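You operate a simulated robot arm through the tools that you are given. There is no shell and no other tool. Be economical: measure what you need, move in short steps, check, and stop when the job is done.

Carry out the task below with a simulated two-armed robot. There is one attempt and no reset: what you move stays moved.

## Task
Take the tall clear cartridge and put it on top of the orange test plate. Open the lower blue drawer, take the red piston from the inside of the lower blue drawer and leave it on top of the white test plate and shut the drawer again. Put the hand roller in the dark green tray. Put the tall white filter on the small frameless panel. Take the copper filter on the top of the test bench and put it away on the blue shelf of the dosing cart. Open the tilting board. Any order will do. Set down upright: tall clear cartridge, hand roller.

It is judged by the outcome, as a careful person would: the job done as asked, and still so three seconds after it is handed in. It fails if anything else is knocked over, pushed out of place, dropped, spilled or broken.

## Robot
Two 7-joint arms with three-finger grippers on one trunk, on a base that drives. Base frame: it is fixed to the floor where the robot stands at the start and does not move with it; the origin is under the middle of the robot, x ahead of it, y to its left, z up. Readings come in mm, rad, newtons and seconds.
The left shoulder is at the start at [30, 124, 813], the right one opposite. With the tool pointing down near the work surface each hand reaches from about 100 to 600 mm from the robot's upright axis, wherever it stands, measured 20 degrees to its own side. Places, roughly: blue shelf of the dosing cart (49x19 cm) [-2200, 700, 800]; copper filter [500, -3500, 1000]; dark green tray (29x19x7 cm) [1000, 300, 900]; hand roller (11x6x11 cm) [500, -2700, 300]; lower blue drawer [600, -900, 500]; orange test plate [-750, -2750, 1250]; red piston (5x5x3 cm) [600, -800, 500]; small frameless panel (15x10x1 cm) [1000, -2700, 900]; tall clear cartridge [500, 250, 250]; tall white filter (5x5x15 cm) [600, -3200, 900]; tilting board [-1200, 6300, 800]; white test plate (17x8x3 cm) [-800, -2700, 1200]. Payload 2.2 kg a hand.
Tool frame (each hand has its own): the origin (TCP) lies between the finger pads and is the grasp point; the fingertips stand 28 mm ahead of it; z points along the fingers, y is the line along which they close. The gripper opens to 102 mm. The gripper's body begins 71 mm behind the TCP.
Orientation is that of the tool frame in the base frame, as a unit quaternion [w, x, y, z]. With the fingers straight down and closing along the base's y, the tool's x points along the base's -x, its y along +y and its z along -z.

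## Interface
- The arms move only by the tool apply_moves. It takes "left_plan", "right_plan" or both (then of equal length, played together; a hand with none holds still); each is text: rows parted by semicolons, each of 7 numbers parted by spaces: the shift along the tool's x, y, z in units of 200 mm (1.0 is 200 mm), then the turn, a rotation vector about the tool's x, y, z in units of 120 degrees (1.0 is 120 degrees), then the closure, from 0 (fully open) to 1 (shut). In form: tx ty tz ax ay az claw; .... A call has 1 to 8 rows; each row is the pose to reach, as a shift and turn from the pose commanded when the call began, along the tool's axes at that moment. A call with a number of a shift or a turn outside -1 to 1 is refused whole. A row lasts 0.2 s, in which the tool goes at most 50 mm and 0.15 rad; a call with a longer step from one row to the next is refused whole, and so is a gripper value outside its range. Where a pose cannot be reached the arm comes as near as it can. A force on the tool above 40 N (or 10 N above the force at the start of the call, whichever is more), or a blocked arm, ends the call early, and 0.2 s more pass. The fingers move at their own pace and stop on an object; they squeeze with about 43 N. The grip force told is the motor's: it shows also when the fingers shut on nothing. Time passes only in rows, and 0.2 s behind the last, so rows that repeat a pose let the fingers close. It gives the time, the measured TCP pose, the force on the tool (base axes), the opening and the grip force at its end, in the units of the frame above (readings bear some noise), with the torque about the TCP (base axes, N m) and any sound that the robot's microphone picked up.
- Cameras (640 x 400 px; columns grow to the right, rows downward): "scene" is now at [48.6, -27.9, 1537.9]; the picture's right is [-0.33, -0.95, 0.00], its down [-0.67, 0.23, -0.70] and it looks along [0.67, -0.23, -0.71] (base axes); focal length 262 px, centre (320, 200). "left" rides on the left gripper at [72, 38, -86] in its tool frame; the picture's right is [-0.46, 0.89, 0.00], its down [-0.60, -0.32, -0.73] and it looks along [-0.65, -0.34, 0.68] (tool axes); focal length 256 px, centre (320, 200). "right" rides on the right gripper at [69, 44, -86] in its tool frame; the picture's right is [-0.53, 0.85, 0.00], its down [-0.58, -0.36, -0.73] and it looks along [-0.62, -0.39, 0.68] (tool axes); focal length 256 px, centre (320, 200). There is no depth. A picture from a camera that has moved, and an enlarged one, comes with that camera's place and axes in the base frame and with its lens.
- capture(camera): a new picture of that camera. It takes no simulated time.
- slide_trunk(by): slides the trunk up (or, below 0, down) by that many mm; the arms and the scene camera ride with it, the base frame stays. It gives what a move gives, with no picture.
- roll_base(legs): drives the robot by 1 to 6 legs, each [ahead, left, turn to the left] in mm, mm and rad, along the robot's own axes; the way and the turn of a leg run together, so that a leg with both is an arc; at most 1500 mm and 3.142 rad a leg. The arms and the cameras ride along, it lands a little off, and it stops where it bumps. It gives what a move gives.
- head_to(pan, tilt): turns the head with the scene camera to pan (to the left, within 2.496 rad either way) and tilt (down, from -0.506 to 1.204), counted from straight ahead of the robot. It gives what a move gives.
- inspect(camera, box): a new picture of the part [left, top, right, bottom] of that camera's present view, enlarged. It takes no simulated time.
- job_done(): hands the job in; it is judged then, once.

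Go step by step. Nothing tells you exact positions but the pictures and the camera data: compare them with the known pose of the tool, close in by small moves and look again before you grip or let go. The budget is 196 turns and 172 pictures, counting those below and the enlarged ones. Unless the task says otherwise, let go and move clear before handing in.

The tools are called after ">>>" as a command line: name --argument value ..., lists and objects as JSON in quotes. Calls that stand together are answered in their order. apply_moves: Moves the arms, as the interface text tells. Its arguments: {"type":"object","properties":{"left_plan":{"type":"string"},"right_plan":{"type":"string"}},"required":[]} The other tools are called the same way: slide_trunk (by) slides the trunk up or down; roll_base (legs) drives the base; head_to (pan, tilt) turns the head that bears the scene camera; capture (camera) takes a picture; inspect (camera, box) takes an enlarged picture of a part of a camera's view; job_done () hands the job in.

At the start:

```text
time_s: 0.0
left_eef_pos: [489.2, -71.1, 1212.4]
left_tool_rot: [0.0, 0.0, 1.0, 0.0]
left_contact_force: [0.3, 0.5, -1.2]
left_torque: [0.02, 0.01, -0.03]
left_grip_width: 102.0
left_gripper_force: 0.0
right_eef_pos: [342.0, -427.9, 1203.4]
right_tool_rot: [0.001, 0.001, 1.0, 0.0]
right_contact_force: [0.1, 0.1, 0.6]
right_torque: [0.0, 0.01, 0.02]
right_grip_width: 101.9
right_gripper_force: 0.2
trunk travel left (down, up): [-54.0, 486.0]
robot x, y, heading: [0.3, 4.9, 0.003]
head pan, tilt: [-0.332, 0.789]
```

scene: 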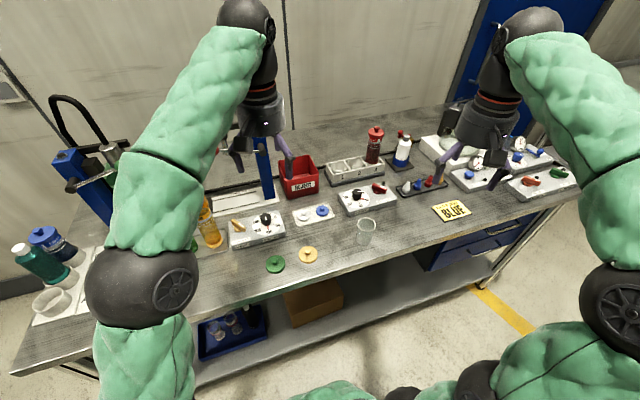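
right: 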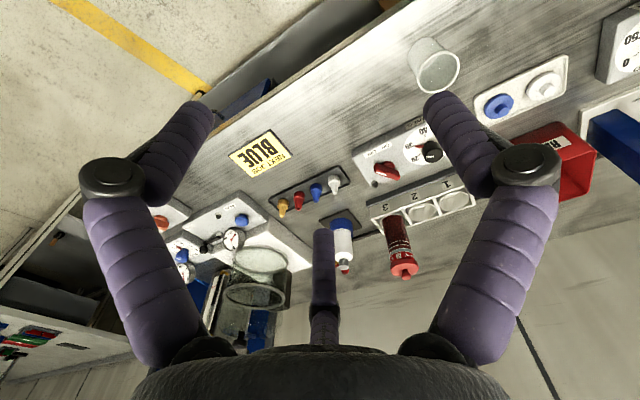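
left: 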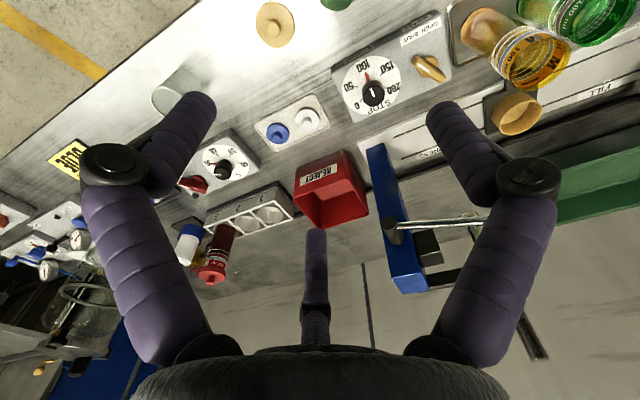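

I see a long test bench ahead with a lower shelf; the robot faces +x. I'll look around first to place the main items.

>>> head_to --pan 0.5 --tilt 0.9

>>> capture --camera "scene"

>>> head_to --pan -1.2 --tilt 0.5

>>> capture --camera "scene"

>>> head_to --pan -1.9 --tilt 0.3

>>> capture --camera "scene"

>>> head_to --pan 2.2 --tilt 0.3

>>> capture --camera "scene"

```text
time_s: 1.1
left_eef_pos: [489.1, -69.8, 1212.1]
left_tool_rot: [0.0, 0.0, 1.0, -0.001]
left_contact_force: [1.4, 0.5, 0.1]
left_torque: [0.01, -0.03, -0.01]
left_grip_width: 102.2
left_gripper_force: 0.1
right_eef_pos: [342.4, -427.6, 1203.2]
right_tool_rot: [0.0, -0.001, 1.0, 0.0]
right_contact_force: [-0.2, -1.1, -0.8]
right_torque: [-0.03, 0.01, 0.02]
right_grip_width: 102.0
right_gripper_force: 0.1
trunk travel left (down, up): [-54.0, 486.0]
robot x, y, heading: [1.6, 1.2, -0.005]
head pan, tilt: [0.499, 0.901]
```

```text
168 pictures are left
camera scene: at [38.3, 34.6, 1529.2], right [0.48, -0.88, 0.0], down [-0.69, -0.37, -0.62], along [0.55, 0.3, -0.78], focal length 262 px, centre (320, 200)
```

scene: 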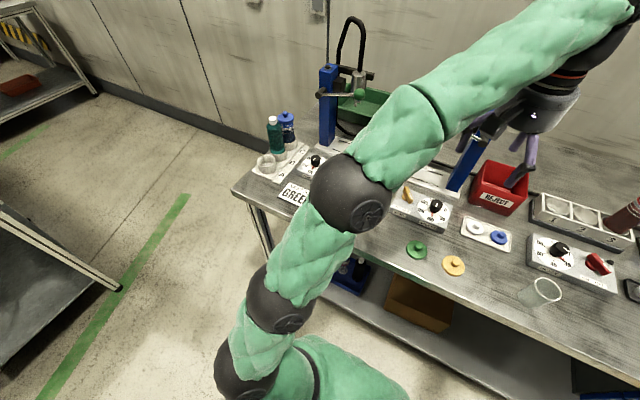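

```text
time_s: 2.9
left_eef_pos: [489.5, -69.9, 1212.2]
left_tool_rot: [0.0, 0.0, 1.0, 0.0]
left_contact_force: [0.3, -0.2, 0.7]
left_torque: [0.06, 0.02, 0.02]
left_grip_width: 102.1
left_gripper_force: 0.1
right_eef_pos: [342.4, -428.2, 1203.3]
right_tool_rot: [0.0, 0.001, 1.0, 0.0]
right_contact_force: [0.6, -0.4, 0.9]
right_torque: [-0.04, -0.01, 0.0]
right_grip_width: 101.9
right_gripper_force: 0.0
trunk travel left (down, up): [-54.0, 486.0]
robot x, y, heading: [0.9, -3.3, -0.003]
head pan, tilt: [-1.201, 0.499]
```

```text
167 pictures are left
camera scene: at [4.9, -86.3, 1563.0], right [-0.93, -0.36, 0.0], down [-0.17, 0.45, -0.88], along [0.32, -0.82, -0.48], focal length 262 px, centre (320, 200)
```

scene: 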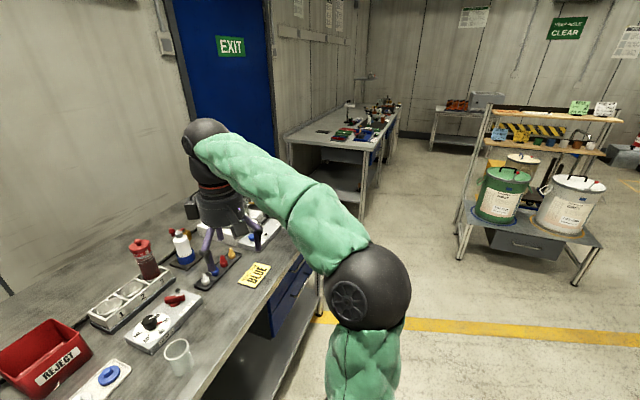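

```text
time_s: 4.0
left_eef_pos: [489.8, -69.7, 1212.8]
left_tool_rot: [0.0, 0.0, 1.0, 0.0]
left_contact_force: [-0.8, 0.1, -0.4]
left_torque: [0.01, 0.01, -0.02]
left_grip_width: 101.9
left_gripper_force: 0.1
right_eef_pos: [342.2, -426.8, 1201.8]
right_tool_rot: [0.0, 0.0, 1.0, 0.0]
right_contact_force: [-0.1, -0.4, 0.3]
right_torque: [0.0, -0.03, 0.01]
right_grip_width: 102.0
right_gripper_force: 0.1
trunk travel left (down, up): [-54.0, 486.0]
robot x, y, heading: [-2.0, -5.3, 0.003]
head pan, tilt: [-1.901, 0.3]
```

```text
166 pictures are left
camera scene: at [-58.2, -89.8, 1581.4], right [-0.95, 0.32, 0.0], down [0.1, 0.28, -0.96], along [-0.31, -0.9, -0.3], focal length 262 px, centre (320, 200)
```

scene: 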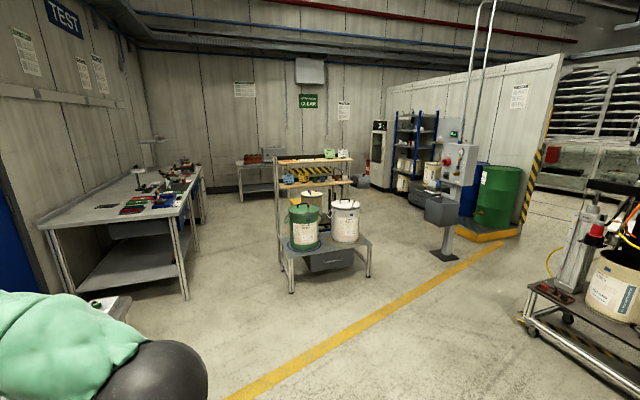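

```text
time_s: 7.3
left_eef_pos: [488.5, -69.5, 1213.5]
left_tool_rot: [0.0, 0.0, 1.0, 0.0]
left_contact_force: [0.4, 0.0, -0.2]
left_torque: [0.03, 0.0, 0.02]
left_grip_width: 101.9
left_gripper_force: 0.1
right_eef_pos: [342.1, -428.4, 1203.6]
right_tool_rot: [0.0, 0.0, 1.0, 0.0]
right_contact_force: [-0.6, -0.1, -0.1]
right_torque: [0.01, 0.0, 0.02]
right_grip_width: 101.8
right_gripper_force: 0.1
trunk travel left (down, up): [-54.0, 486.0]
robot x, y, heading: [-3.3, -0.1, -0.003]
head pan, tilt: [2.201, 0.3]
```

```text
165 pictures are left
camera scene: at [-83.1, 74.0, 1581.4], right [0.81, 0.59, 0.0], down [0.17, -0.24, -0.96], along [-0.56, 0.77, -0.3], focal length 262 px, centre (320, 200)
```

scene: 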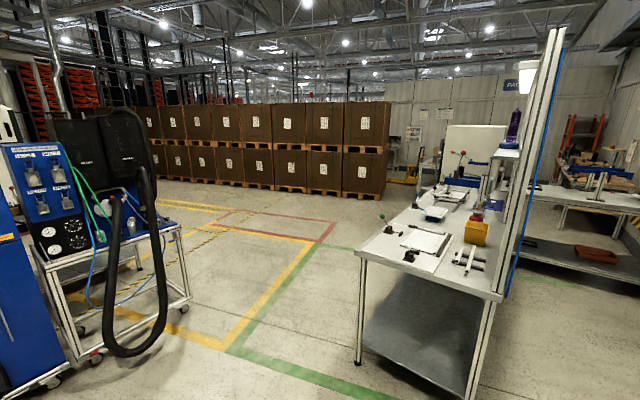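

The cartridge should be in the blue crate on the lower shelf. I'll look closer there.

>>> head_to --pan 0.35 --tilt 1.15

>>> capture --camera "scene"

```text
time_s: 9.1
left_eef_pos: [488.8, -68.5, 1212.8]
left_tool_rot: [0.0, 0.0, 1.0, 0.001]
left_contact_force: [0.6, 0.0, 0.9]
left_torque: [-0.03, 0.0, 0.0]
left_grip_width: 101.9
left_gripper_force: 0.1
right_eef_pos: [341.9, -426.6, 1203.6]
right_tool_rot: [0.001, -0.001, 1.0, 0.0]
right_contact_force: [1.1, 0.5, 0.0]
right_torque: [-0.02, -0.02, 0.03]
right_grip_width: 102.0
right_gripper_force: 0.0
trunk travel left (down, up): [-54.0, 486.0]
robot x, y, heading: [-0.6, 1.6, -0.0]
head pan, tilt: [0.351, 1.15]
```

```text
164 pictures are left
camera scene: at [27.9, 19.1, 1512.2], right [0.34, -0.94, 0.0], down [-0.86, -0.31, -0.41], along [0.38, 0.14, -0.91], focal length 262 px, centre (320, 200)
```

scene: 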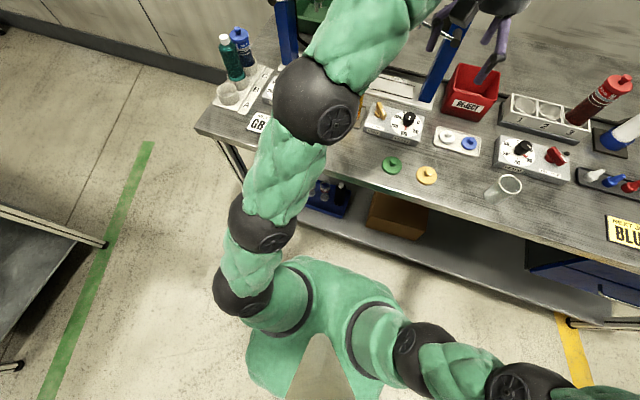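

I'll back off, lower the left hand below the bench top, and use its camera to view the crate.

>>> roll_base --legs '[[-350, 0, 0]]'

>>> apply_moves --left_plan "0 0.2 0.2 0 0 0 0; 0 0.4 0.4 0 0 0 0; 0 0.55 0.6 0 0 0 0; 0 0.7 0.8 0 0 0 0; 0.1 0.8 1 0 0 0 0; 0.3 0.9 1 0 0 0 0; 0.5 1 1 0 0 0 0"

>>> apply_moves --left_plan "0 0 0.2 0 0 0 0; 0 0.1 0.4 0 0 0 0; 0 0.2 0.6 0 0 0 0; 0 0.3 0.8 0 0 0 0; 0 0.4 1 0 0 0 0"

>>> apply_moves --left_plan "0 0 0.2 0 0 0 0; 0 0 0.4 0 0 0 0; 0 0 0.6 0 0 0 0; 0 0 0.8 0 0 0 0; 0 0 1 0 0 0 0"

>>> capture --camera "left"

```text
time_s: 11.4
left_eef_pos: [142.7, -73.0, 1212.9]
left_tool_rot: [0.0, 0.004, 1.0, 0.0]
left_contact_force: [0.2, -0.6, -0.3]
left_torque: [0.0, -0.01, 0.03]
left_grip_width: 102.1
left_gripper_force: 0.0
right_eef_pos: [-6.9, -428.9, 1204.0]
right_tool_rot: [0.001, 0.004, 1.0, 0.0]
right_contact_force: [0.2, -0.6, 0.0]
right_torque: [0.02, -0.04, 0.01]
right_grip_width: 102.2
right_gripper_force: 0.0
trunk travel left (down, up): [-54.0, 486.0]
robot x, y, heading: [-344.3, 1.1, -0.009]
head pan, tilt: [0.351, 1.15]
```

```text
refused: row 1 steps farther than a row can; nothing moved
```

```text
time_s: 12.6
left_eef_pos: [140.8, 5.8, 1010.2]
left_tool_rot: [0.0, 0.004, 1.0, 0.0]
left_contact_force: [-0.4, -0.5, 0.1]
left_torque: [-0.01, -0.02, -0.01]
left_grip_width: 102.3
left_gripper_force: 0.0
right_eef_pos: [-7.6, -429.3, 1204.0]
right_tool_rot: [0.0, 0.003, 1.0, 0.0]
right_contact_force: [-0.2, 0.7, -0.6]
right_torque: [-0.03, -0.01, -0.01]
right_grip_width: 102.2
right_gripper_force: 0.1
trunk travel left (down, up): [-54.0, 486.0]
robot x, y, heading: [-347.2, 2.4, -0.01]
head pan, tilt: [0.351, 1.15]
```

```text
time_s: 13.8
left_eef_pos: [143.1, 8.9, 812.0]
left_tool_rot: [-0.001, 0.004, 1.0, 0.001]
left_contact_force: [-0.3, 0.2, 0.3]
left_torque: [0.0, 0.06, -0.01]
left_grip_width: 101.9
left_gripper_force: 0.0
right_eef_pos: [-5.5, -428.9, 1203.0]
right_tool_rot: [0.0, 0.004, 1.0, -0.001]
right_contact_force: [0.0, -0.2, -0.9]
right_torque: [-0.03, 0.0, 0.03]
right_grip_width: 101.9
right_gripper_force: 0.1
trunk travel left (down, up): [-54.0, 486.0]
robot x, y, heading: [-343.2, 0.4, -0.01]
head pan, tilt: [0.351, 1.15]
```

```text
163 pictures are left
camera left: at [71.1, 46.5, 897.6], right [0.47, 0.88, 0.0], down [0.6, -0.32, 0.73], along [0.65, -0.35, -0.68], focal length 256 px, centre (320, 200)
```

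left: 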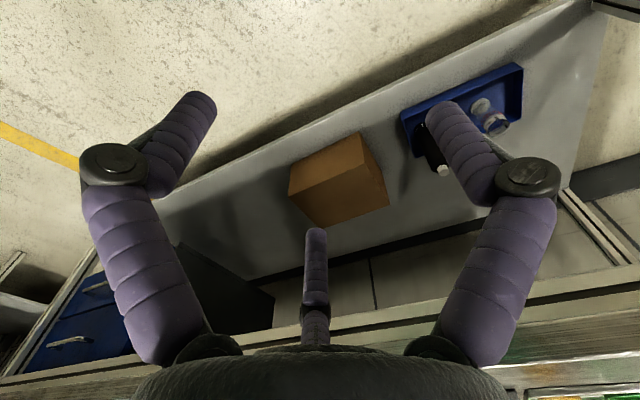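

The crate lies under the bench. I'll move the hand lower and left for a closer view.

>>> apply_moves --left_plan "0 0.15 0.2 0 0 0 0; 0 0.3 0.4 0 0 0 0; 0 0.45 0.6 0 0 0 0; 0 0.6 0.8 0 0 0 0; 0 0.75 1 0 0 0 0"

>>> capture --camera "left"

```text
time_s: 15.0
left_eef_pos: [145.7, 159.0, 617.5]
left_tool_rot: [0.001, 0.004, 1.0, 0.0]
left_contact_force: [-0.3, -0.3, -0.3]
left_torque: [-0.01, 0.03, 0.02]
left_grip_width: 101.9
left_gripper_force: 0.1
right_eef_pos: [-5.4, -428.5, 1203.9]
right_tool_rot: [0.0, 0.003, 1.0, 0.0]
right_contact_force: [0.1, -0.5, 0.6]
right_torque: [0.04, 0.02, 0.01]
right_grip_width: 101.8
right_gripper_force: 0.0
trunk travel left (down, up): [-54.0, 486.0]
robot x, y, heading: [-343.2, 3.9, 0.0]
head pan, tilt: [0.351, 1.15]
```

```text
162 pictures are left
camera left: at [74.0, 196.7, 702.5], right [0.47, 0.88, 0.0], down [0.6, -0.32, 0.73], along [0.65, -0.35, -0.68], focal length 256 px, centre (320, 200)
```

left: 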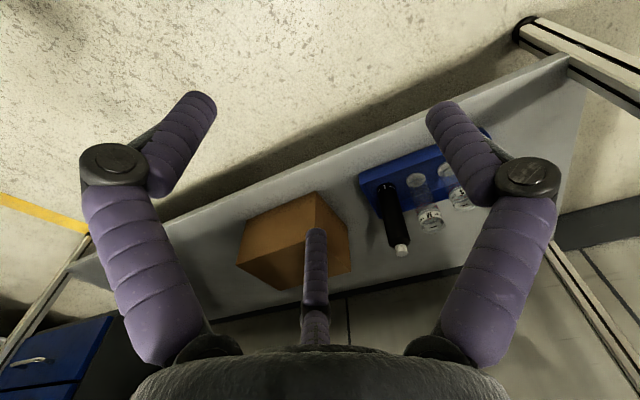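

>>> roll_base --legs '[[170, 60, 0]]'

>>> capture --camera "left"

>>> inspect --camera "left" --box '[300, 100, 620, 300]'

```text
time_s: 16.5
left_eef_pos: [319.6, 216.6, 617.9]
left_tool_rot: [0.0, 0.002, 1.0, 0.0]
left_contact_force: [0.1, 0.1, 0.0]
left_torque: [-0.02, 0.02, -0.03]
left_grip_width: 102.1
left_gripper_force: 0.1
right_eef_pos: [169.8, -372.4, 1203.3]
right_tool_rot: [-0.001, 0.003, 1.0, 0.001]
right_contact_force: [0.2, 0.2, -0.8]
right_torque: [-0.01, 0.05, -0.03]
right_grip_width: 102.0
right_gripper_force: 0.0
trunk travel left (down, up): [-54.0, 486.0]
robot x, y, heading: [-168.8, 57.9, -0.007]
head pan, tilt: [0.351, 1.15]
```

```text
161 pictures are left
camera left: at [247.5, 254.3, 702.7], right [0.47, 0.88, 0.0], down [0.6, -0.32, 0.73], along [0.65, -0.34, -0.68], focal length 256 px, centre (320, 200)
```

left: 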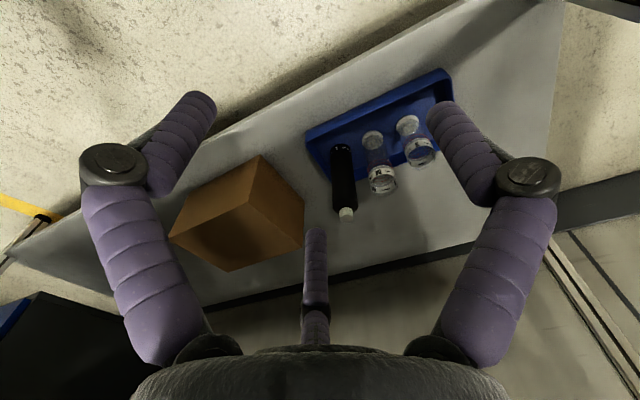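

```text
2.00 times, centred on (460, 200) of left
camera zoom: at [247.5, 254.3, 702.7], right [0.47, 0.88, 0.0], down [0.6, -0.32, 0.73], along [0.65, -0.34, -0.68], focal length 512 px, centre (40, 200)
```

zoom: 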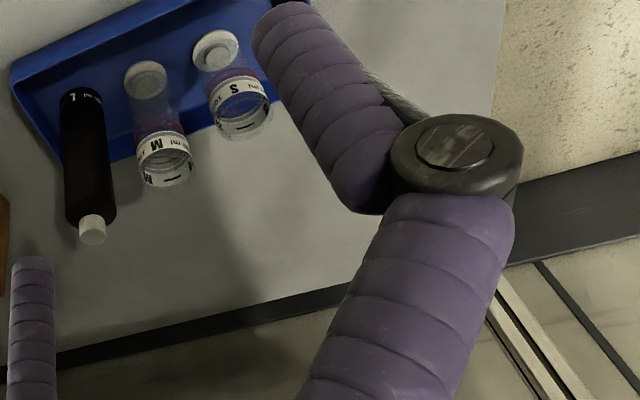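

I see cartridges L (black), M (tall clear) and S (short clear); M is the target at about (600,203). I'll turn the hand 90° so the fingers close along x, clear of its neighbours.

>>> apply_moves --left_plan "0 0 0 0 0 0.07 0; 0 0 0 0 0 0.14 0; 0 0 0 0 0 0.21 0; 0 0 0 0 0 0.28 0; 0 0 0 0 0 0.35 0; 0 0 0 0 0 0.42 0; 0 0 0 0 0 0.49 0; 0 0 0 0 0 0.56 0"

>>> apply_moves --left_plan "0 0 0 0 0 0.07 0; 0 0 0 0 0 0.14 0; 0 0 0 0 0 0.19 0"

>>> capture --camera "left"

```text
time_s: 18.3
left_eef_pos: [319.4, 216.5, 618.4]
left_tool_rot: [0.0, 0.556, 0.831, 0.0]
left_contact_force: [0.0, 0.6, 0.6]
left_torque: [-0.01, -0.03, 0.02]
left_grip_width: 102.0
left_gripper_force: 0.1
right_eef_pos: [169.9, -371.9, 1203.1]
right_tool_rot: [0.001, 0.002, 1.0, -0.001]
right_contact_force: [0.0, 0.6, 0.3]
right_torque: [0.0, -0.02, -0.01]
right_grip_width: 101.7
right_gripper_force: 0.0
trunk travel left (down, up): [-54.0, 486.0]
robot x, y, heading: [-171.1, 60.2, -0.005]
head pan, tilt: [0.351, 1.15]
```

```text
time_s: 19.1
left_eef_pos: [319.4, 214.8, 618.8]
left_tool_rot: [0.001, 0.709, 0.705, 0.001]
left_contact_force: [0.0, 0.1, 0.3]
left_torque: [-0.03, 0.0, -0.04]
left_grip_width: 101.9
left_gripper_force: 0.1
right_eef_pos: [169.3, -371.1, 1203.7]
right_tool_rot: [0.0, 0.003, 1.0, 0.0]
right_contact_force: [-0.4, 0.3, 0.4]
right_torque: [-0.05, 0.04, 0.01]
right_grip_width: 102.1
right_gripper_force: 0.0
trunk travel left (down, up): [-54.0, 486.0]
robot x, y, heading: [-171.4, 59.5, 0.0]
head pan, tilt: [0.351, 1.15]
```

```text
159 pictures are left
camera left: at [357.6, 287.2, 703.3], right [0.88, -0.47, 0.0], down [-0.32, -0.6, 0.73], along [-0.34, -0.65, -0.68], focal length 256 px, centre (320, 200)
```

left: 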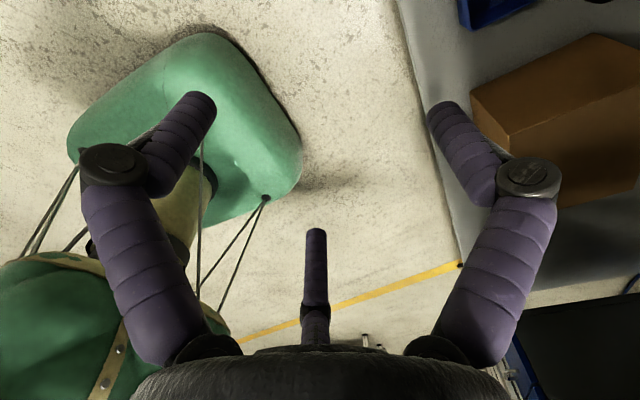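

>>> roll_base --legs '[[165, 0, 0]]'

>>> apply_moves --left_plan "0 0.2 0.1 0 0 0 0; 0 0.4 0.2 0 0 0 0"

>>> capture --camera "left"

```text
time_s: 20.1
left_eef_pos: [352.5, 214.6, 611.2]
left_tool_rot: [-0.012, 0.711, 0.702, -0.016]
left_contact_force: [-0.3, 0.2, 0.3]
left_torque: [-0.03, 0.04, 0.0]
left_grip_width: 101.7
left_gripper_force: 0.1
right_eef_pos: [230.4, -367.8, 1203.3]
right_tool_rot: [0.001, -0.003, 1.0, 0.001]
right_contact_force: [-0.8, 0.0, 0.4]
right_torque: [0.0, -0.03, 0.0]
right_grip_width: 102.1
right_gripper_force: 0.1
trunk travel left (down, up): [-54.0, 486.0]
robot x, y, heading: [-108.8, 55.0, 0.003]
head pan, tilt: [0.351, 1.15]
stopped in leg 1: the robot was blocked; the commanded pose is now the measured one
```

```text
time_s: 20.9
left_eef_pos: [334.7, 187.7, 614.2]
left_tool_rot: [-0.018, 0.724, 0.686, -0.066]
left_contact_force: [-1.2, -1.3, 0.7]
left_torque: [0.03, -0.04, -0.03]
left_grip_width: 101.9
left_gripper_force: 0.0
right_eef_pos: [146.0, -394.2, 1238.5]
right_tool_rot: [0.058, 0.038, 0.997, -0.013]
right_contact_force: [-2.8, -0.5, 1.9]
right_torque: [0.04, -0.18, 0.0]
right_grip_width: 101.7
right_gripper_force: 0.2
trunk travel left (down, up): [-54.0, 486.0]
robot x, y, heading: [-136.5, 42.2, -0.019]
head pan, tilt: [0.351, 1.15]
stopped in row 2 (left hand): the arm was blocked; the commanded pose is now the measured one
```

```text
158 pictures are left
camera left: at [385.4, 262.2, 688.1], right [0.85, -0.51, -0.07], down [-0.26, -0.54, 0.8], along [-0.45, -0.67, -0.59], focal length 256 px, centre (320, 200)
```

left: 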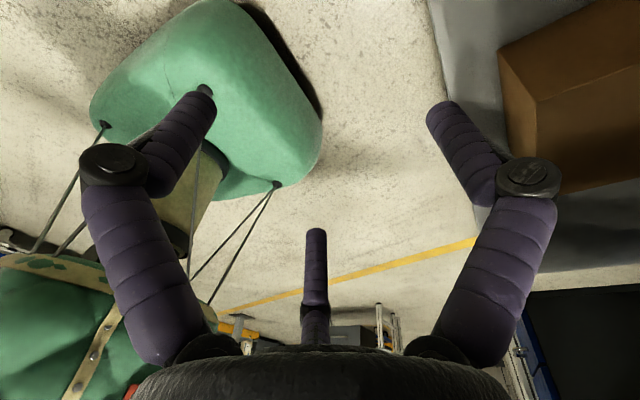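

Something of the left arm hits the bench; I'll look from the head.

>>> capture --camera "scene"

```text
157 pictures are left
camera scene: at [-332.9, 59.3, 1524.7], right [0.32, -0.95, 0.05], down [-0.79, -0.3, -0.53], along [0.52, 0.13, -0.84], focal length 262 px, centre (320, 200)
```

scene: 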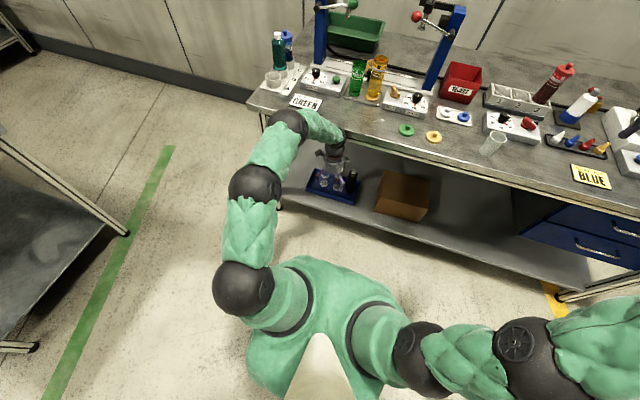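

The elbow is pushing on the bench edge and the robot is tilting; back off now.

>>> roll_base --legs '[[-200, 0, 0]]'

>>> capture --camera "scene"

```text
time_s: 21.7
left_eef_pos: [315.0, 176.3, 626.5]
left_tool_rot: [0.005, 0.739, 0.659, -0.142]
left_contact_force: [-0.1, -0.6, 0.1]
left_torque: [0.0, 0.05, -0.02]
left_grip_width: 101.9
left_gripper_force: 0.1
right_eef_pos: [96.9, -446.7, 1257.3]
right_tool_rot: [0.027, 0.1, 0.994, -0.032]
right_contact_force: [-0.6, 3.7, 1.6]
right_torque: [-0.37, 0.01, -0.02]
right_grip_width: 102.0
right_gripper_force: 0.1
trunk travel left (down, up): [-54.0, 486.0]
robot x, y, heading: [-175.0, 11.7, -0.054]
head pan, tilt: [0.351, 1.15]
stopped in leg 1: the robot was blocked; the commanded pose is now the measured one
```

```text
156 pictures are left
camera scene: at [-424.7, 41.5, 1524.8], right [0.29, -0.96, 0.06], down [-0.78, -0.27, -0.56], along [0.55, 0.11, -0.83], focal length 262 px, centre (320, 200)
```

scene: 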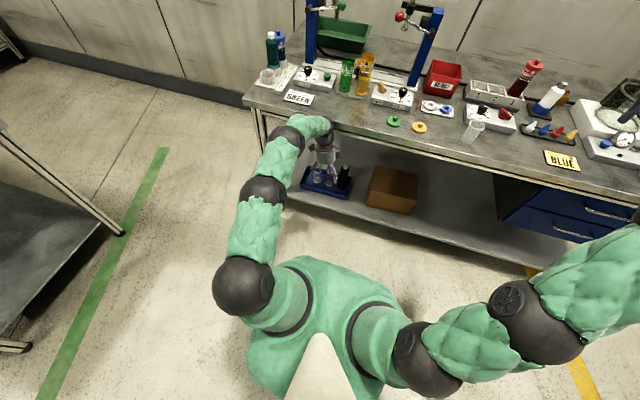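

>>> apply_moves --left_plan "0 0 0.15 0 0 0 0; 0 0 0.3 0 0 0 0; 0 0 0.45 0 0 0 0"

>>> capture --camera "scene"

```text
time_s: 22.0
left_eef_pos: [314.9, 176.7, 631.8]
left_tool_rot: [0.021, 0.749, 0.644, -0.156]
left_contact_force: [-0.5, 0.4, 0.6]
left_torque: [-0.02, 0.02, -0.01]
left_grip_width: 102.0
left_gripper_force: 0.0
right_eef_pos: [59.9, -483.4, 1276.7]
right_tool_rot: [0.015, 0.12, 0.991, -0.05]
right_contact_force: [-0.4, 2.8, -1.3]
right_torque: [-0.23, 0.0, -0.03]
right_grip_width: 102.0
right_gripper_force: 0.0
trunk travel left (down, up): [-54.0, 486.0]
robot x, y, heading: [-191.3, -9.2, -0.073]
head pan, tilt: [0.351, 1.15]
stopped in row 1 (left hand): the arm was blocked; the commanded pose is now the measured one
```

```text
155 pictures are left
camera scene: at [-453.0, 27.9, 1524.5], right [0.27, -0.96, 0.06], down [-0.78, -0.26, -0.57], along [0.56, 0.1, -0.82], focal length 262 px, centre (320, 200)
```

scene: 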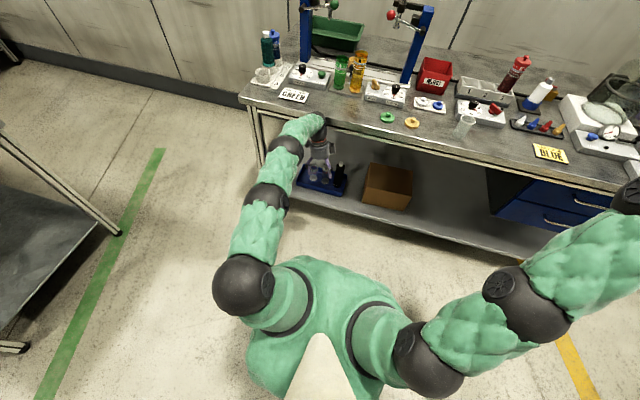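

>>> capture --camera "left"

>>> inspect --camera "scene" --box '[220, 80, 420, 205]'

```text
154 pictures are left
camera left: at [377.5, 258.5, 687.5], right [0.8, -0.6, -0.03], down [-0.23, -0.35, 0.91], along [-0.55, -0.72, -0.42], focal length 256 px, centre (320, 200)
```

left: 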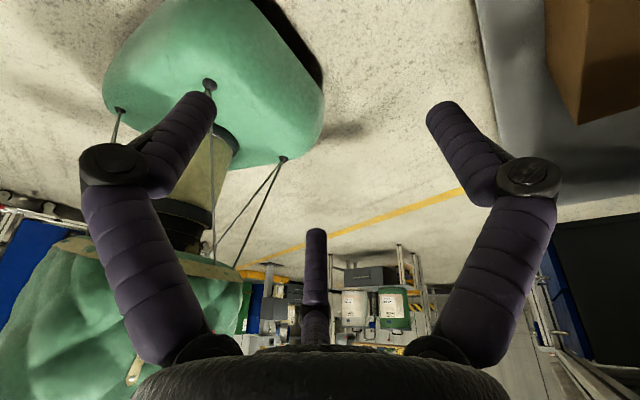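

```text
3.20 times, centred on (320, 142) of scene
camera zoom: at [-453.0, 27.9, 1524.5], right [0.27, -0.96, 0.06], down [-0.78, -0.26, -0.57], along [0.56, 0.1, -0.82], focal length 839 px, centre (320, 384)
```

zoom: 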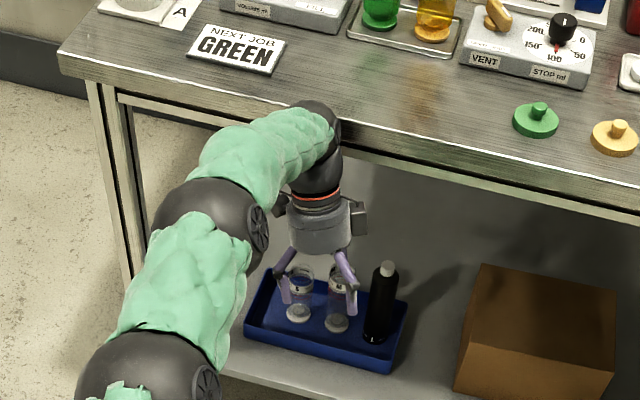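

>>> apply_moves --left_plan "0 -0.2 0 0 0 0 0; 0 -0.4 0 0 0 0 0; 0 -0.6 0 0 0 0 0; 0 -0.6 0 0 0 0 0"

>>> capture --camera "scene"

```text
time_s: 22.3
left_eef_pos: [310.7, 174.5, 635.0]
left_tool_rot: [0.016, 0.752, 0.637, -0.166]
left_contact_force: [0.5, 0.8, -0.4]
left_torque: [-0.02, 0.03, -0.02]
left_grip_width: 101.8
left_gripper_force: 0.1
right_eef_pos: [79.7, -536.0, 1254.2]
right_tool_rot: [0.009, 0.108, 0.99, -0.092]
right_contact_force: [1.2, 2.8, 0.9]
right_torque: [-0.21, 0.08, -0.04]
right_grip_width: 101.7
right_gripper_force: 0.0
trunk travel left (down, up): [-54.0, 486.0]
robot x, y, heading: [-218.1, -26.6, -0.079]
head pan, tilt: [0.351, 1.15]
stopped in row 1 (left hand): the arm was blocked; the commanded pose is now the measured one
```

```text
152 pictures are left
camera scene: at [-448.1, 0.2, 1525.4], right [0.26, -0.96, 0.05], down [-0.8, -0.25, -0.55], along [0.54, 0.1, -0.83], focal length 262 px, centre (320, 200)
```

scene: 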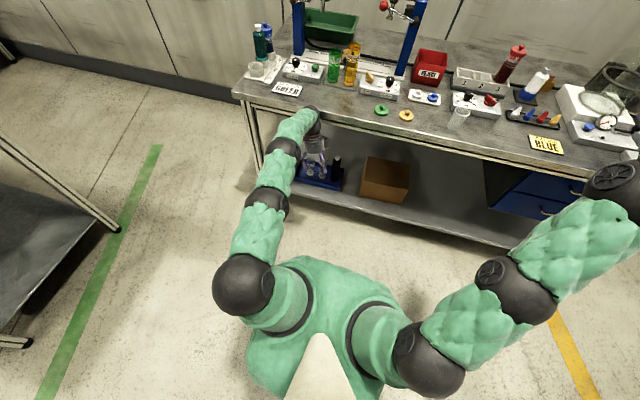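

>>> roll_base --legs '[[-150, 0, 0]]'

>>> capture --camera "scene"

```text
time_s: 23.0
left_eef_pos: [326.4, 187.2, 624.0]
left_tool_rot: [0.013, 0.716, 0.687, -0.12]
left_contact_force: [-0.6, -1.0, 0.7]
left_torque: [0.03, -0.03, 0.01]
left_grip_width: 102.0
left_gripper_force: 0.0
right_eef_pos: [204.6, -583.5, 1040.3]
right_tool_rot: [-0.112, 0.07, 0.985, -0.111]
right_contact_force: [-3.8, -2.8, 6.8]
right_torque: [0.44, -0.5, 0.02]
right_grip_width: 101.2
right_gripper_force: 0.0
trunk travel left (down, up): [-54.0, 486.0]
robot x, y, heading: [-325.0, -86.5, -0.055]
head pan, tilt: [0.351, 1.15]
stopped in leg 1: the robot was blocked; the commanded pose is now the measured one
```

```text
151 pictures are left
camera scene: at [-379.7, -84.6, 1515.7], right [0.29, -0.96, 0.01], down [-0.85, -0.26, -0.46], along [0.44, 0.13, -0.89], focal length 262 px, centre (320, 200)
```

scene: 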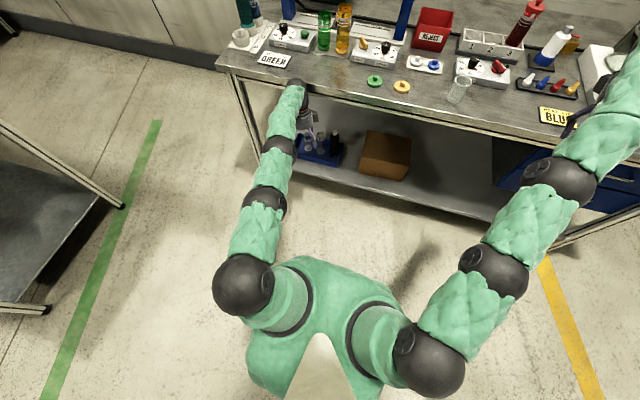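

The pose is settling strangely; I'll hold still a moment to let everything settle and look.

>>> apply_moves --left_plan "0 0 0 0 0 0 0; 0 0 0 0 0 0 0; 0 0 0 0 0 0 0; 0 0 0 0 0 0 0" --right_plan "0 0 0 0 0 0 0; 0 0 0 0 0 0 0; 0 0 0 0 0 0 0; 0 0 0 0 0 0 0"

>>> capture --camera "scene"

```text
time_s: 24.2
left_eef_pos: [317.7, 194.0, 553.3]
left_tool_rot: [-0.02, 0.718, 0.667, -0.199]
left_contact_force: [-0.7, -0.2, -1.2]
left_torque: [-0.02, -0.03, -0.03]
left_grip_width: 102.1
left_gripper_force: 0.1
right_eef_pos: [237.9, -559.1, 1086.9]
right_tool_rot: [-0.104, 0.053, 0.986, -0.115]
right_contact_force: [1.2, -0.6, -0.6]
right_torque: [0.05, 0.03, -0.04]
right_grip_width: 102.1
right_gripper_force: 0.0
trunk travel left (down, up): [-54.0, 486.0]
robot x, y, heading: [-317.7, -67.1, -0.03]
head pan, tilt: [0.351, 1.15]
stopped in row 4 (left hand): the arm was blocked; the commanded pose is now the measured one
```

```text
150 pictures are left
camera scene: at [-305.6, -55.9, 1513.0], right [0.31, -0.95, 0.0], down [-0.86, -0.28, -0.42], along [0.4, 0.13, -0.91], focal length 262 px, centre (320, 200)
```

scene: 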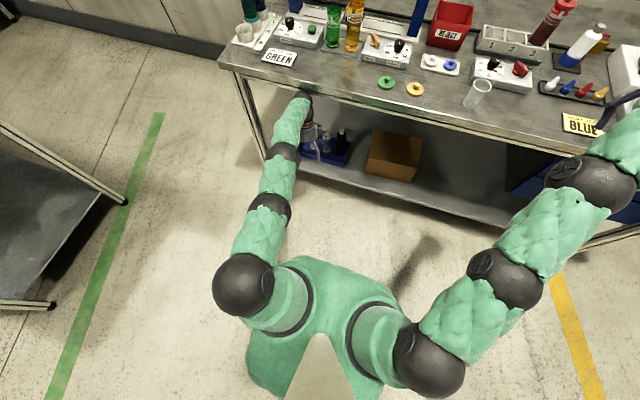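

The robot is level again. Now pull the left hand back toward the robot in small steps.

>>> apply_moves --left_plan "0 -0.1 0 0 0 0 0; 0 -0.2 0 0 0 0 0; 0 -0.3 0 0 0 0 0; 0 -0.45 0 0 0 0 0; 0 -0.6 0 0 0 0 0; 0 -0.75 0 0 0 0 0"

>>> capture --camera "left"

```text
time_s: 25.8
left_eef_pos: [211.3, 163.7, 411.4]
left_tool_rot: [-0.035, 0.715, 0.661, -0.222]
left_contact_force: [0.8, 0.7, 1.0]
left_torque: [-0.06, 0.05, 0.0]
left_grip_width: 102.1
left_gripper_force: 0.0
left hand out of reach, approached as far as the arm can: row 1, 2, 3, 4, 5
right_eef_pos: [255.2, -553.1, 1082.4]
right_tool_rot: [-0.109, 0.053, 0.986, -0.117]
right_contact_force: [-0.3, 0.9, -0.2]
right_torque: [0.0, -0.03, 0.03]
right_grip_width: 102.0
right_gripper_force: 0.1
trunk travel left (down, up): [-54.0, 486.0]
robot x, y, heading: [-309.6, -66.0, -0.03]
head pan, tilt: [0.351, 1.15]
stopped in row 6 (left hand): the arm was blocked; the commanded pose is now the measured one
```

```text
149 pictures are left
camera left: at [279.4, 249.5, 454.3], right [0.81, -0.56, -0.18], down [-0.05, -0.36, 0.93], along [-0.58, -0.75, -0.32], focal length 256 px, centre (320, 200)
```

left: 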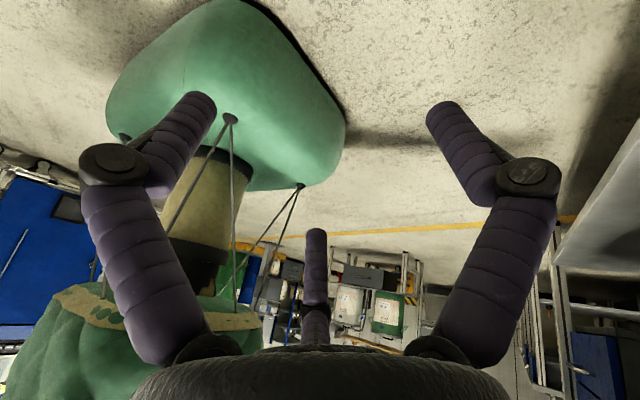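

The hand is low now, tilted and near reach limit. I'll set it vertical again.

>>> apply_moves --left_plan "0 0 0 -0.042 0.033 0 0; 0 0 0 -0.085 0.067 0 0; 0 0 0 -0.128 0.1 0 0; 0 0 0 -0.17 0.134 0 0; 0 0 0 -0.17 0.134 0 0"

>>> head_to --pan 0.6 --tilt 1.0

>>> capture --camera "scene"

```text
time_s: 27.0
left_eef_pos: [206.7, 161.5, 408.1]
left_tool_rot: [-0.001, 0.735, 0.678, -0.006]
left_contact_force: [-0.3, 0.1, -0.6]
left_torque: [0.0, -0.02, -0.01]
left_grip_width: 101.9
left_gripper_force: 0.1
right_eef_pos: [255.7, -552.7, 1080.1]
right_tool_rot: [-0.111, 0.052, 0.985, -0.118]
right_contact_force: [0.0, 0.6, -0.4]
right_torque: [0.03, 0.0, 0.02]
right_grip_width: 101.9
right_gripper_force: 0.0
trunk travel left (down, up): [-54.0, 486.0]
robot x, y, heading: [-310.2, -65.5, -0.035]
head pan, tilt: [0.351, 1.15]
```

```text
time_s: 27.8
left_eef_pos: [206.0, 161.1, 407.5]
left_tool_rot: [-0.002, 0.735, 0.678, -0.007]
left_contact_force: [-0.1, 0.2, 0.3]
left_torque: [0.03, -0.06, 0.0]
left_grip_width: 101.9
left_gripper_force: 0.1
right_eef_pos: [256.3, -552.1, 1080.9]
right_tool_rot: [-0.111, 0.053, 0.985, -0.118]
right_contact_force: [-0.1, -0.2, 0.0]
right_torque: [-0.01, 0.01, -0.04]
right_grip_width: 102.0
right_gripper_force: 0.0
trunk travel left (down, up): [-54.0, 486.0]
robot x, y, heading: [-310.9, -63.1, -0.031]
head pan, tilt: [0.6, 1.0]
```

```text
148 pictures are left
camera scene: at [-280.3, -28.9, 1521.9], right [0.54, -0.84, 0.0], down [-0.71, -0.45, -0.54], along [0.46, 0.29, -0.84], focal length 262 px, centre (320, 200)
```

scene: 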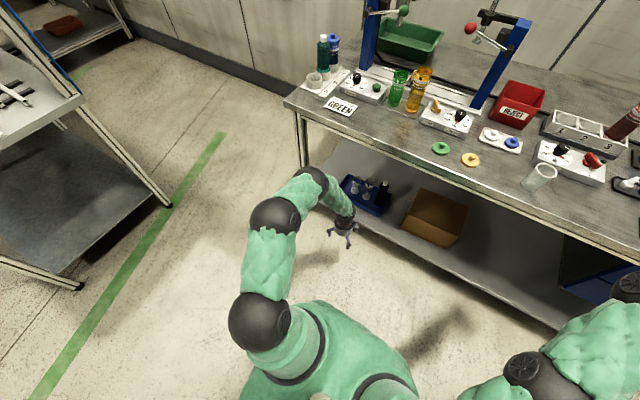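

Stable now. Raise the right hand out of the way, lower the trunk, then drive in with the left hand low under the bench.

>>> apply_moves --right_plan "0 0 -0.2 0 0 0 0; 0 0 -0.4 0 0 0 0; 0.1 0 -0.6 0 0 0 0; 0.3 0 -0.7 0 0 0 0; 0.5 0 -0.75 0 0 0 0; 0.7 0 -0.8 0 0 0 0"

>>> slide_trunk --by -50

>>> apply_moves --left_plan "0 0 -0.15 0 0 0 0"

>>> roll_base --legs '[[150, 30, 0.03]]'

>>> capture --camera "scene"

```text
time_s: 29.2
left_eef_pos: [207.3, 161.6, 408.3]
left_tool_rot: [-0.002, 0.736, 0.677, -0.006]
left_contact_force: [0.3, 0.1, -0.5]
left_torque: [0.02, 0.0, -0.01]
left_grip_width: 101.9
left_gripper_force: 0.1
right_eef_pos: [143.3, -488.8, 1190.6]
right_tool_rot: [-0.113, 0.052, 0.985, -0.118]
right_contact_force: [-0.3, 0.0, 0.7]
right_torque: [-0.01, 0.08, 0.0]
right_grip_width: 102.0
right_gripper_force: 0.0
right hand out of reach, approached as far as the arm can: row 1, 2, 3, 4, 5, 6
trunk travel left (down, up): [-54.0, 486.0]
robot x, y, heading: [-310.3, -61.1, -0.036]
head pan, tilt: [0.6, 1.0]
```

```text
time_s: 30.1
left_eef_pos: [206.7, 162.1, 359.1]
left_tool_rot: [-0.001, 0.735, 0.678, -0.006]
left_contact_force: [0.6, -0.7, 0.4]
left_torque: [0.01, 0.02, -0.01]
left_grip_width: 102.1
left_gripper_force: 0.0
right_eef_pos: [142.2, -488.5, 1141.4]
right_tool_rot: [-0.11, 0.053, 0.985, -0.118]
right_contact_force: [-0.4, 0.6, -0.6]
right_torque: [0.01, -0.01, 0.02]
right_grip_width: 101.8
right_gripper_force: 0.1
trunk travel left (down, up): [-4.0, 536.0]
robot x, y, heading: [-310.8, -68.1, -0.03]
head pan, tilt: [0.6, 1.0]
```

```text
time_s: 30.5
left_eef_pos: [206.7, 162.8, 388.2]
left_tool_rot: [-0.001, 0.735, 0.678, -0.007]
left_contact_force: [-1.3, -0.3, 0.2]
left_torque: [0.02, -0.01, 0.03]
left_grip_width: 102.2
left_gripper_force: 0.1
right_eef_pos: [140.9, -487.9, 1141.3]
right_tool_rot: [-0.111, 0.053, 0.985, -0.118]
right_contact_force: [-0.9, 0.0, 0.0]
right_torque: [0.01, -0.01, 0.01]
right_grip_width: 102.1
right_gripper_force: 0.2
trunk travel left (down, up): [-4.0, 536.0]
robot x, y, heading: [-309.3, -67.3, -0.034]
head pan, tilt: [0.6, 1.0]
```

```text
time_s: 31.9
left_eef_pos: [349.1, 208.3, 387.6]
left_tool_rot: [0.0, 0.724, 0.69, -0.006]
left_contact_force: [-0.3, 0.0, -0.2]
left_torque: [0.04, 0.02, -0.04]
left_grip_width: 102.0
left_gripper_force: 0.1
right_eef_pos: [306.1, -445.5, 1140.1]
right_tool_rot: [-0.109, 0.036, 0.986, -0.119]
right_contact_force: [-1.2, -0.4, -0.6]
right_torque: [-0.01, 0.02, -0.03]
right_grip_width: 102.0
right_gripper_force: 0.2
trunk travel left (down, up): [-4.0, 536.0]
robot x, y, heading: [-161.0, -37.7, -0.001]
head pan, tilt: [0.6, 1.0]
```

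```text
147 pictures are left
camera scene: at [-132.6, -0.5, 1471.9], right [0.57, -0.82, 0.0], down [-0.69, -0.48, -0.54], along [0.44, 0.31, -0.84], focal length 262 px, centre (320, 200)
```

scene: 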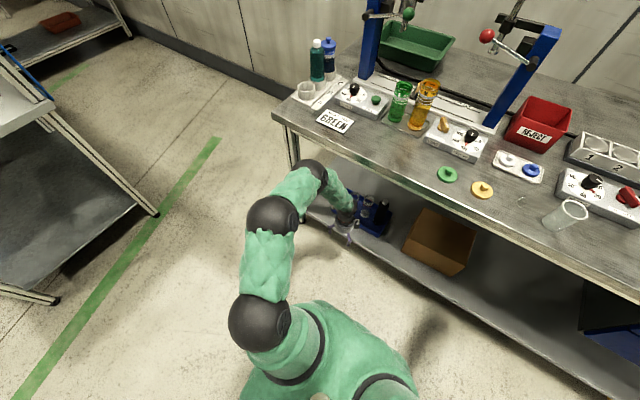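

The forearm would foul the bench's left leg in this pose. I'll back off, turn the hand back and pitch the fingers 45° forward-down, so the forearm comes in low from behind.

>>> roll_base --legs '[[-200, 0, 0]]'

>>> apply_moves --left_plan "0 -0.05 -0.1 0 0 -0.07 0; 0 -0.1 -0.2 0 0 -0.14 0; 0 -0.15 -0.3 0 0 -0.21 0; 0 -0.2 -0.4 0 0 -0.28 0; 0 -0.25 -0.5 0 0 -0.35 0; 0 -0.3 -0.5 0 0 -0.42 0; 0 -0.35 -0.5 0 0 -0.49 0; 0 -0.4 -0.5 0 0 -0.56 0"

>>> apply_moves --left_plan "0 0 0 0 0 -0.07 0; 0 0 0 0 0 -0.14 0; 0 0 0 0 0 -0.20 0"

>>> apply_moves --left_plan "0 0 0 0 -0.065 0 0; 0 0 0 0 -0.13 0 0; 0 0 0 0 -0.195 0 0; 0 0 0 0 -0.26 0 0; 0 0 0 0 -0.32 0 0; 0 0 0 0 -0.375 0 0"

>>> capture --camera "scene"

>>> capture --camera "left"

```text
time_s: 33.5
left_eef_pos: [150.1, 207.6, 387.6]
left_tool_rot: [-0.001, 0.722, 0.692, -0.005]
left_contact_force: [-0.2, 0.7, 0.1]
left_torque: [-0.01, 0.0, 0.03]
left_grip_width: 102.1
left_gripper_force: 0.0
right_eef_pos: [108.3, -444.3, 1141.3]
right_tool_rot: [-0.108, 0.034, 0.986, -0.12]
right_contact_force: [0.0, -0.8, 0.6]
right_torque: [0.02, -0.04, 0.02]
right_grip_width: 101.9
right_gripper_force: 0.0
trunk travel left (down, up): [-4.0, 536.0]
robot x, y, heading: [-358.8, -36.3, 0.001]
head pan, tilt: [0.6, 1.0]
```

```text
time_s: 35.3
left_eef_pos: [72.9, 212.4, 491.3]
left_tool_rot: [-0.003, 0.217, 0.976, -0.004]
left_contact_force: [0.1, 0.4, 0.3]
left_torque: [-0.02, -0.01, -0.04]
left_grip_width: 102.2
left_gripper_force: 0.0
right_eef_pos: [108.6, -444.2, 1141.7]
right_tool_rot: [-0.109, 0.034, 0.986, -0.12]
right_contact_force: [-0.1, 0.2, 0.6]
right_torque: [0.03, -0.01, 0.0]
right_grip_width: 102.0
right_gripper_force: 0.1
trunk travel left (down, up): [-4.0, 536.0]
robot x, y, heading: [-361.6, -39.4, 0.004]
head pan, tilt: [0.6, 1.0]
```

```text
time_s: 36.1
left_eef_pos: [73.3, 211.7, 488.7]
left_tool_rot: [-0.005, 0.009, 1.0, -0.004]
left_contact_force: [0.4, 0.0, 0.3]
left_torque: [0.01, 0.02, -0.01]
left_grip_width: 102.2
left_gripper_force: 0.3
right_eef_pos: [109.2, -444.0, 1141.9]
right_tool_rot: [-0.11, 0.034, 0.986, -0.12]
right_contact_force: [-0.1, 0.1, -0.4]
right_torque: [0.0, 0.0, 0.0]
right_grip_width: 102.0
right_gripper_force: 0.0
trunk travel left (down, up): [-4.0, 536.0]
robot x, y, heading: [-355.3, -39.0, 0.001]
head pan, tilt: [0.6, 1.0]
```

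```text
time_s: 37.5
left_eef_pos: [119.5, 141.1, 530.7]
left_tool_rot: [0.356, -0.004, 0.934, 0.025]
left_contact_force: [-0.2, -0.2, -1.2]
left_torque: [-0.04, 0.01, -0.03]
left_grip_width: 101.6
left_gripper_force: 0.1
left hand out of reach, approached as far as the arm can: row 3, 4, 5, 6
right_eef_pos: [109.4, -445.0, 1140.8]
right_tool_rot: [-0.109, 0.035, 0.986, -0.119]
right_contact_force: [0.4, 0.9, -0.2]
right_torque: [0.04, 0.0, -0.01]
right_grip_width: 102.1
right_gripper_force: 0.0
trunk travel left (down, up): [-4.0, 536.0]
robot x, y, heading: [-359.2, -39.6, 0.005]
head pan, tilt: [0.6, 1.0]
```

```text
146 pictures are left
camera scene: at [-329.9, -2.4, 1471.9], right [0.57, -0.82, 0.0], down [-0.69, -0.48, -0.54], along [0.44, 0.31, -0.84], focal length 262 px, centre (320, 200)
```

scene: 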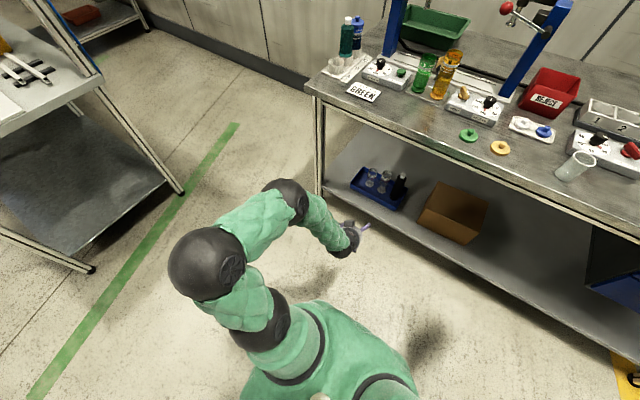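

```text
145 pictures are left
camera left: at [7.2, 174.4, 547.7], right [0.33, 0.88, 0.35], down [-0.03, -0.36, 0.93], along [0.94, -0.31, -0.09], focal length 256 px, centre (320, 200)
```

left: 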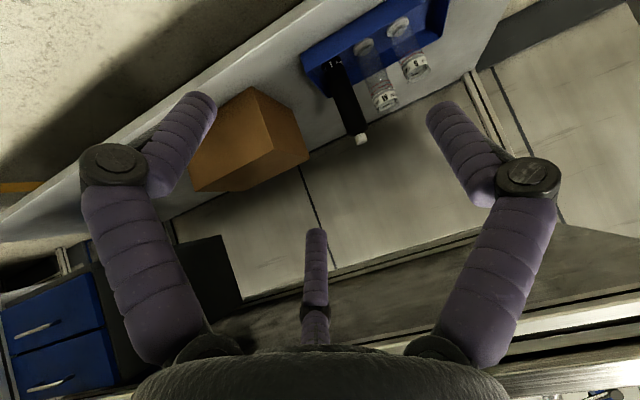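

The left elbow swings out toward the leg; the right arm, whose elbow swings the other way, suits this better. I'll park the left arm high and straighten the right hand.

>>> apply_moves --left_plan "-0.1 0 -0.11 0 0.06 0 0; -0.2 0 -0.22 0 0.12 0 0; -0.3 0 -0.33 0 0.18 0 0; -0.4 0 -0.44 0 0.24 0 0; -0.5 0 -0.56 0 0.3 0 0; -0.5 0 -0.56 0 0.347 0 0" --right_plan "0.08 0.2 -0.03 -0.024 -0.02 0 0; 0.15 0.4 -0.06 -0.048 -0.04 0 0; 0.23 0.6 -0.1 -0.07 -0.06 0 0; 0.31 0.8 -0.13 -0.095 -0.08 0 0; 0.387 0.957 -0.16 -0.118 -0.1 0 0; 0.387 0.957 -0.16 -0.118 -0.1 0 0"

>>> apply_moves --left_plan "0 0 -0.2 0 0 0 0; 0 0 -0.4 0 0 0 0; 0 0 -0.6 0 0 0 0; 0 0 -0.8 0 0 0 0; 0 0 -1 0 0 0 0"

>>> apply_moves --left_plan "0 0 -0.2 0 0 0 0; 0 0 -0.4 0 0 0 0; 0 0 -0.6 0 0 0 0; 0 0 -0.8 0 0 0 0; 0 0 -1 0 0 0 0"

>>> capture --camera "scene"

```text
time_s: 38.9
left_eef_pos: [120.6, 133.1, 680.0]
left_tool_rot: [-0.003, -0.012, 1.0, 0.021]
left_contact_force: [-0.1, -0.1, 1.1]
left_torque: [-0.02, 0.0, 0.04]
left_grip_width: 102.1
left_gripper_force: 0.1
right_eef_pos: [51.2, -244.5, 1136.1]
right_tool_rot: [0.0, 0.035, 0.999, 0.0]
right_contact_force: [-0.4, -0.7, 1.3]
right_torque: [-0.02, -0.03, -0.02]
right_grip_width: 101.9
right_gripper_force: 0.1
trunk travel left (down, up): [-4.0, 536.0]
robot x, y, heading: [-355.8, -37.2, 0.003]
head pan, tilt: [0.6, 1.0]
```

```text
time_s: 40.1
left_eef_pos: [116.4, 127.2, 882.2]
left_tool_rot: [-0.002, -0.012, 1.0, 0.021]
left_contact_force: [-0.2, -0.6, 0.2]
left_torque: [-0.01, -0.01, 0.03]
left_grip_width: 102.1
left_gripper_force: 0.0
right_eef_pos: [50.3, -243.3, 1138.0]
right_tool_rot: [-0.001, 0.035, 0.999, 0.0]
right_contact_force: [-1.1, -0.2, 0.0]
right_torque: [0.02, -0.02, 0.01]
right_grip_width: 102.1
right_gripper_force: 0.0
trunk travel left (down, up): [-4.0, 536.0]
robot x, y, heading: [-361.6, -40.4, 0.009]
head pan, tilt: [0.6, 1.0]
```

```text
time_s: 41.3
left_eef_pos: [123.9, 116.0, 1078.8]
left_tool_rot: [-0.002, -0.013, 1.0, 0.021]
left_contact_force: [-0.4, 0.3, 0.5]
left_torque: [0.0, -0.02, 0.0]
left_grip_width: 102.2
left_gripper_force: 0.1
right_eef_pos: [50.8, -244.4, 1138.4]
right_tool_rot: [-0.001, 0.035, 0.999, 0.0]
right_contact_force: [0.3, -0.6, 0.2]
right_torque: [-0.01, -0.03, -0.01]
right_grip_width: 102.5
right_gripper_force: 0.0
trunk travel left (down, up): [-4.0, 536.0]
robot x, y, heading: [-361.3, -36.7, 0.005]
head pan, tilt: [0.6, 1.0]
```

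```text
144 pictures are left
camera scene: at [-330.2, -1.2, 1471.9], right [0.57, -0.82, 0.0], down [-0.69, -0.48, -0.54], along [0.44, 0.31, -0.84], focal length 262 px, centre (320, 200)
```

scene: 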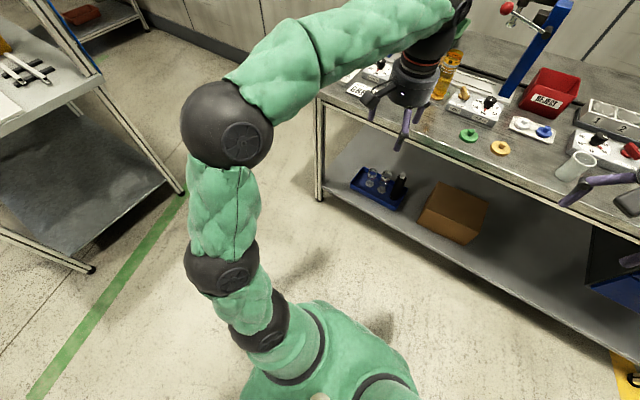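

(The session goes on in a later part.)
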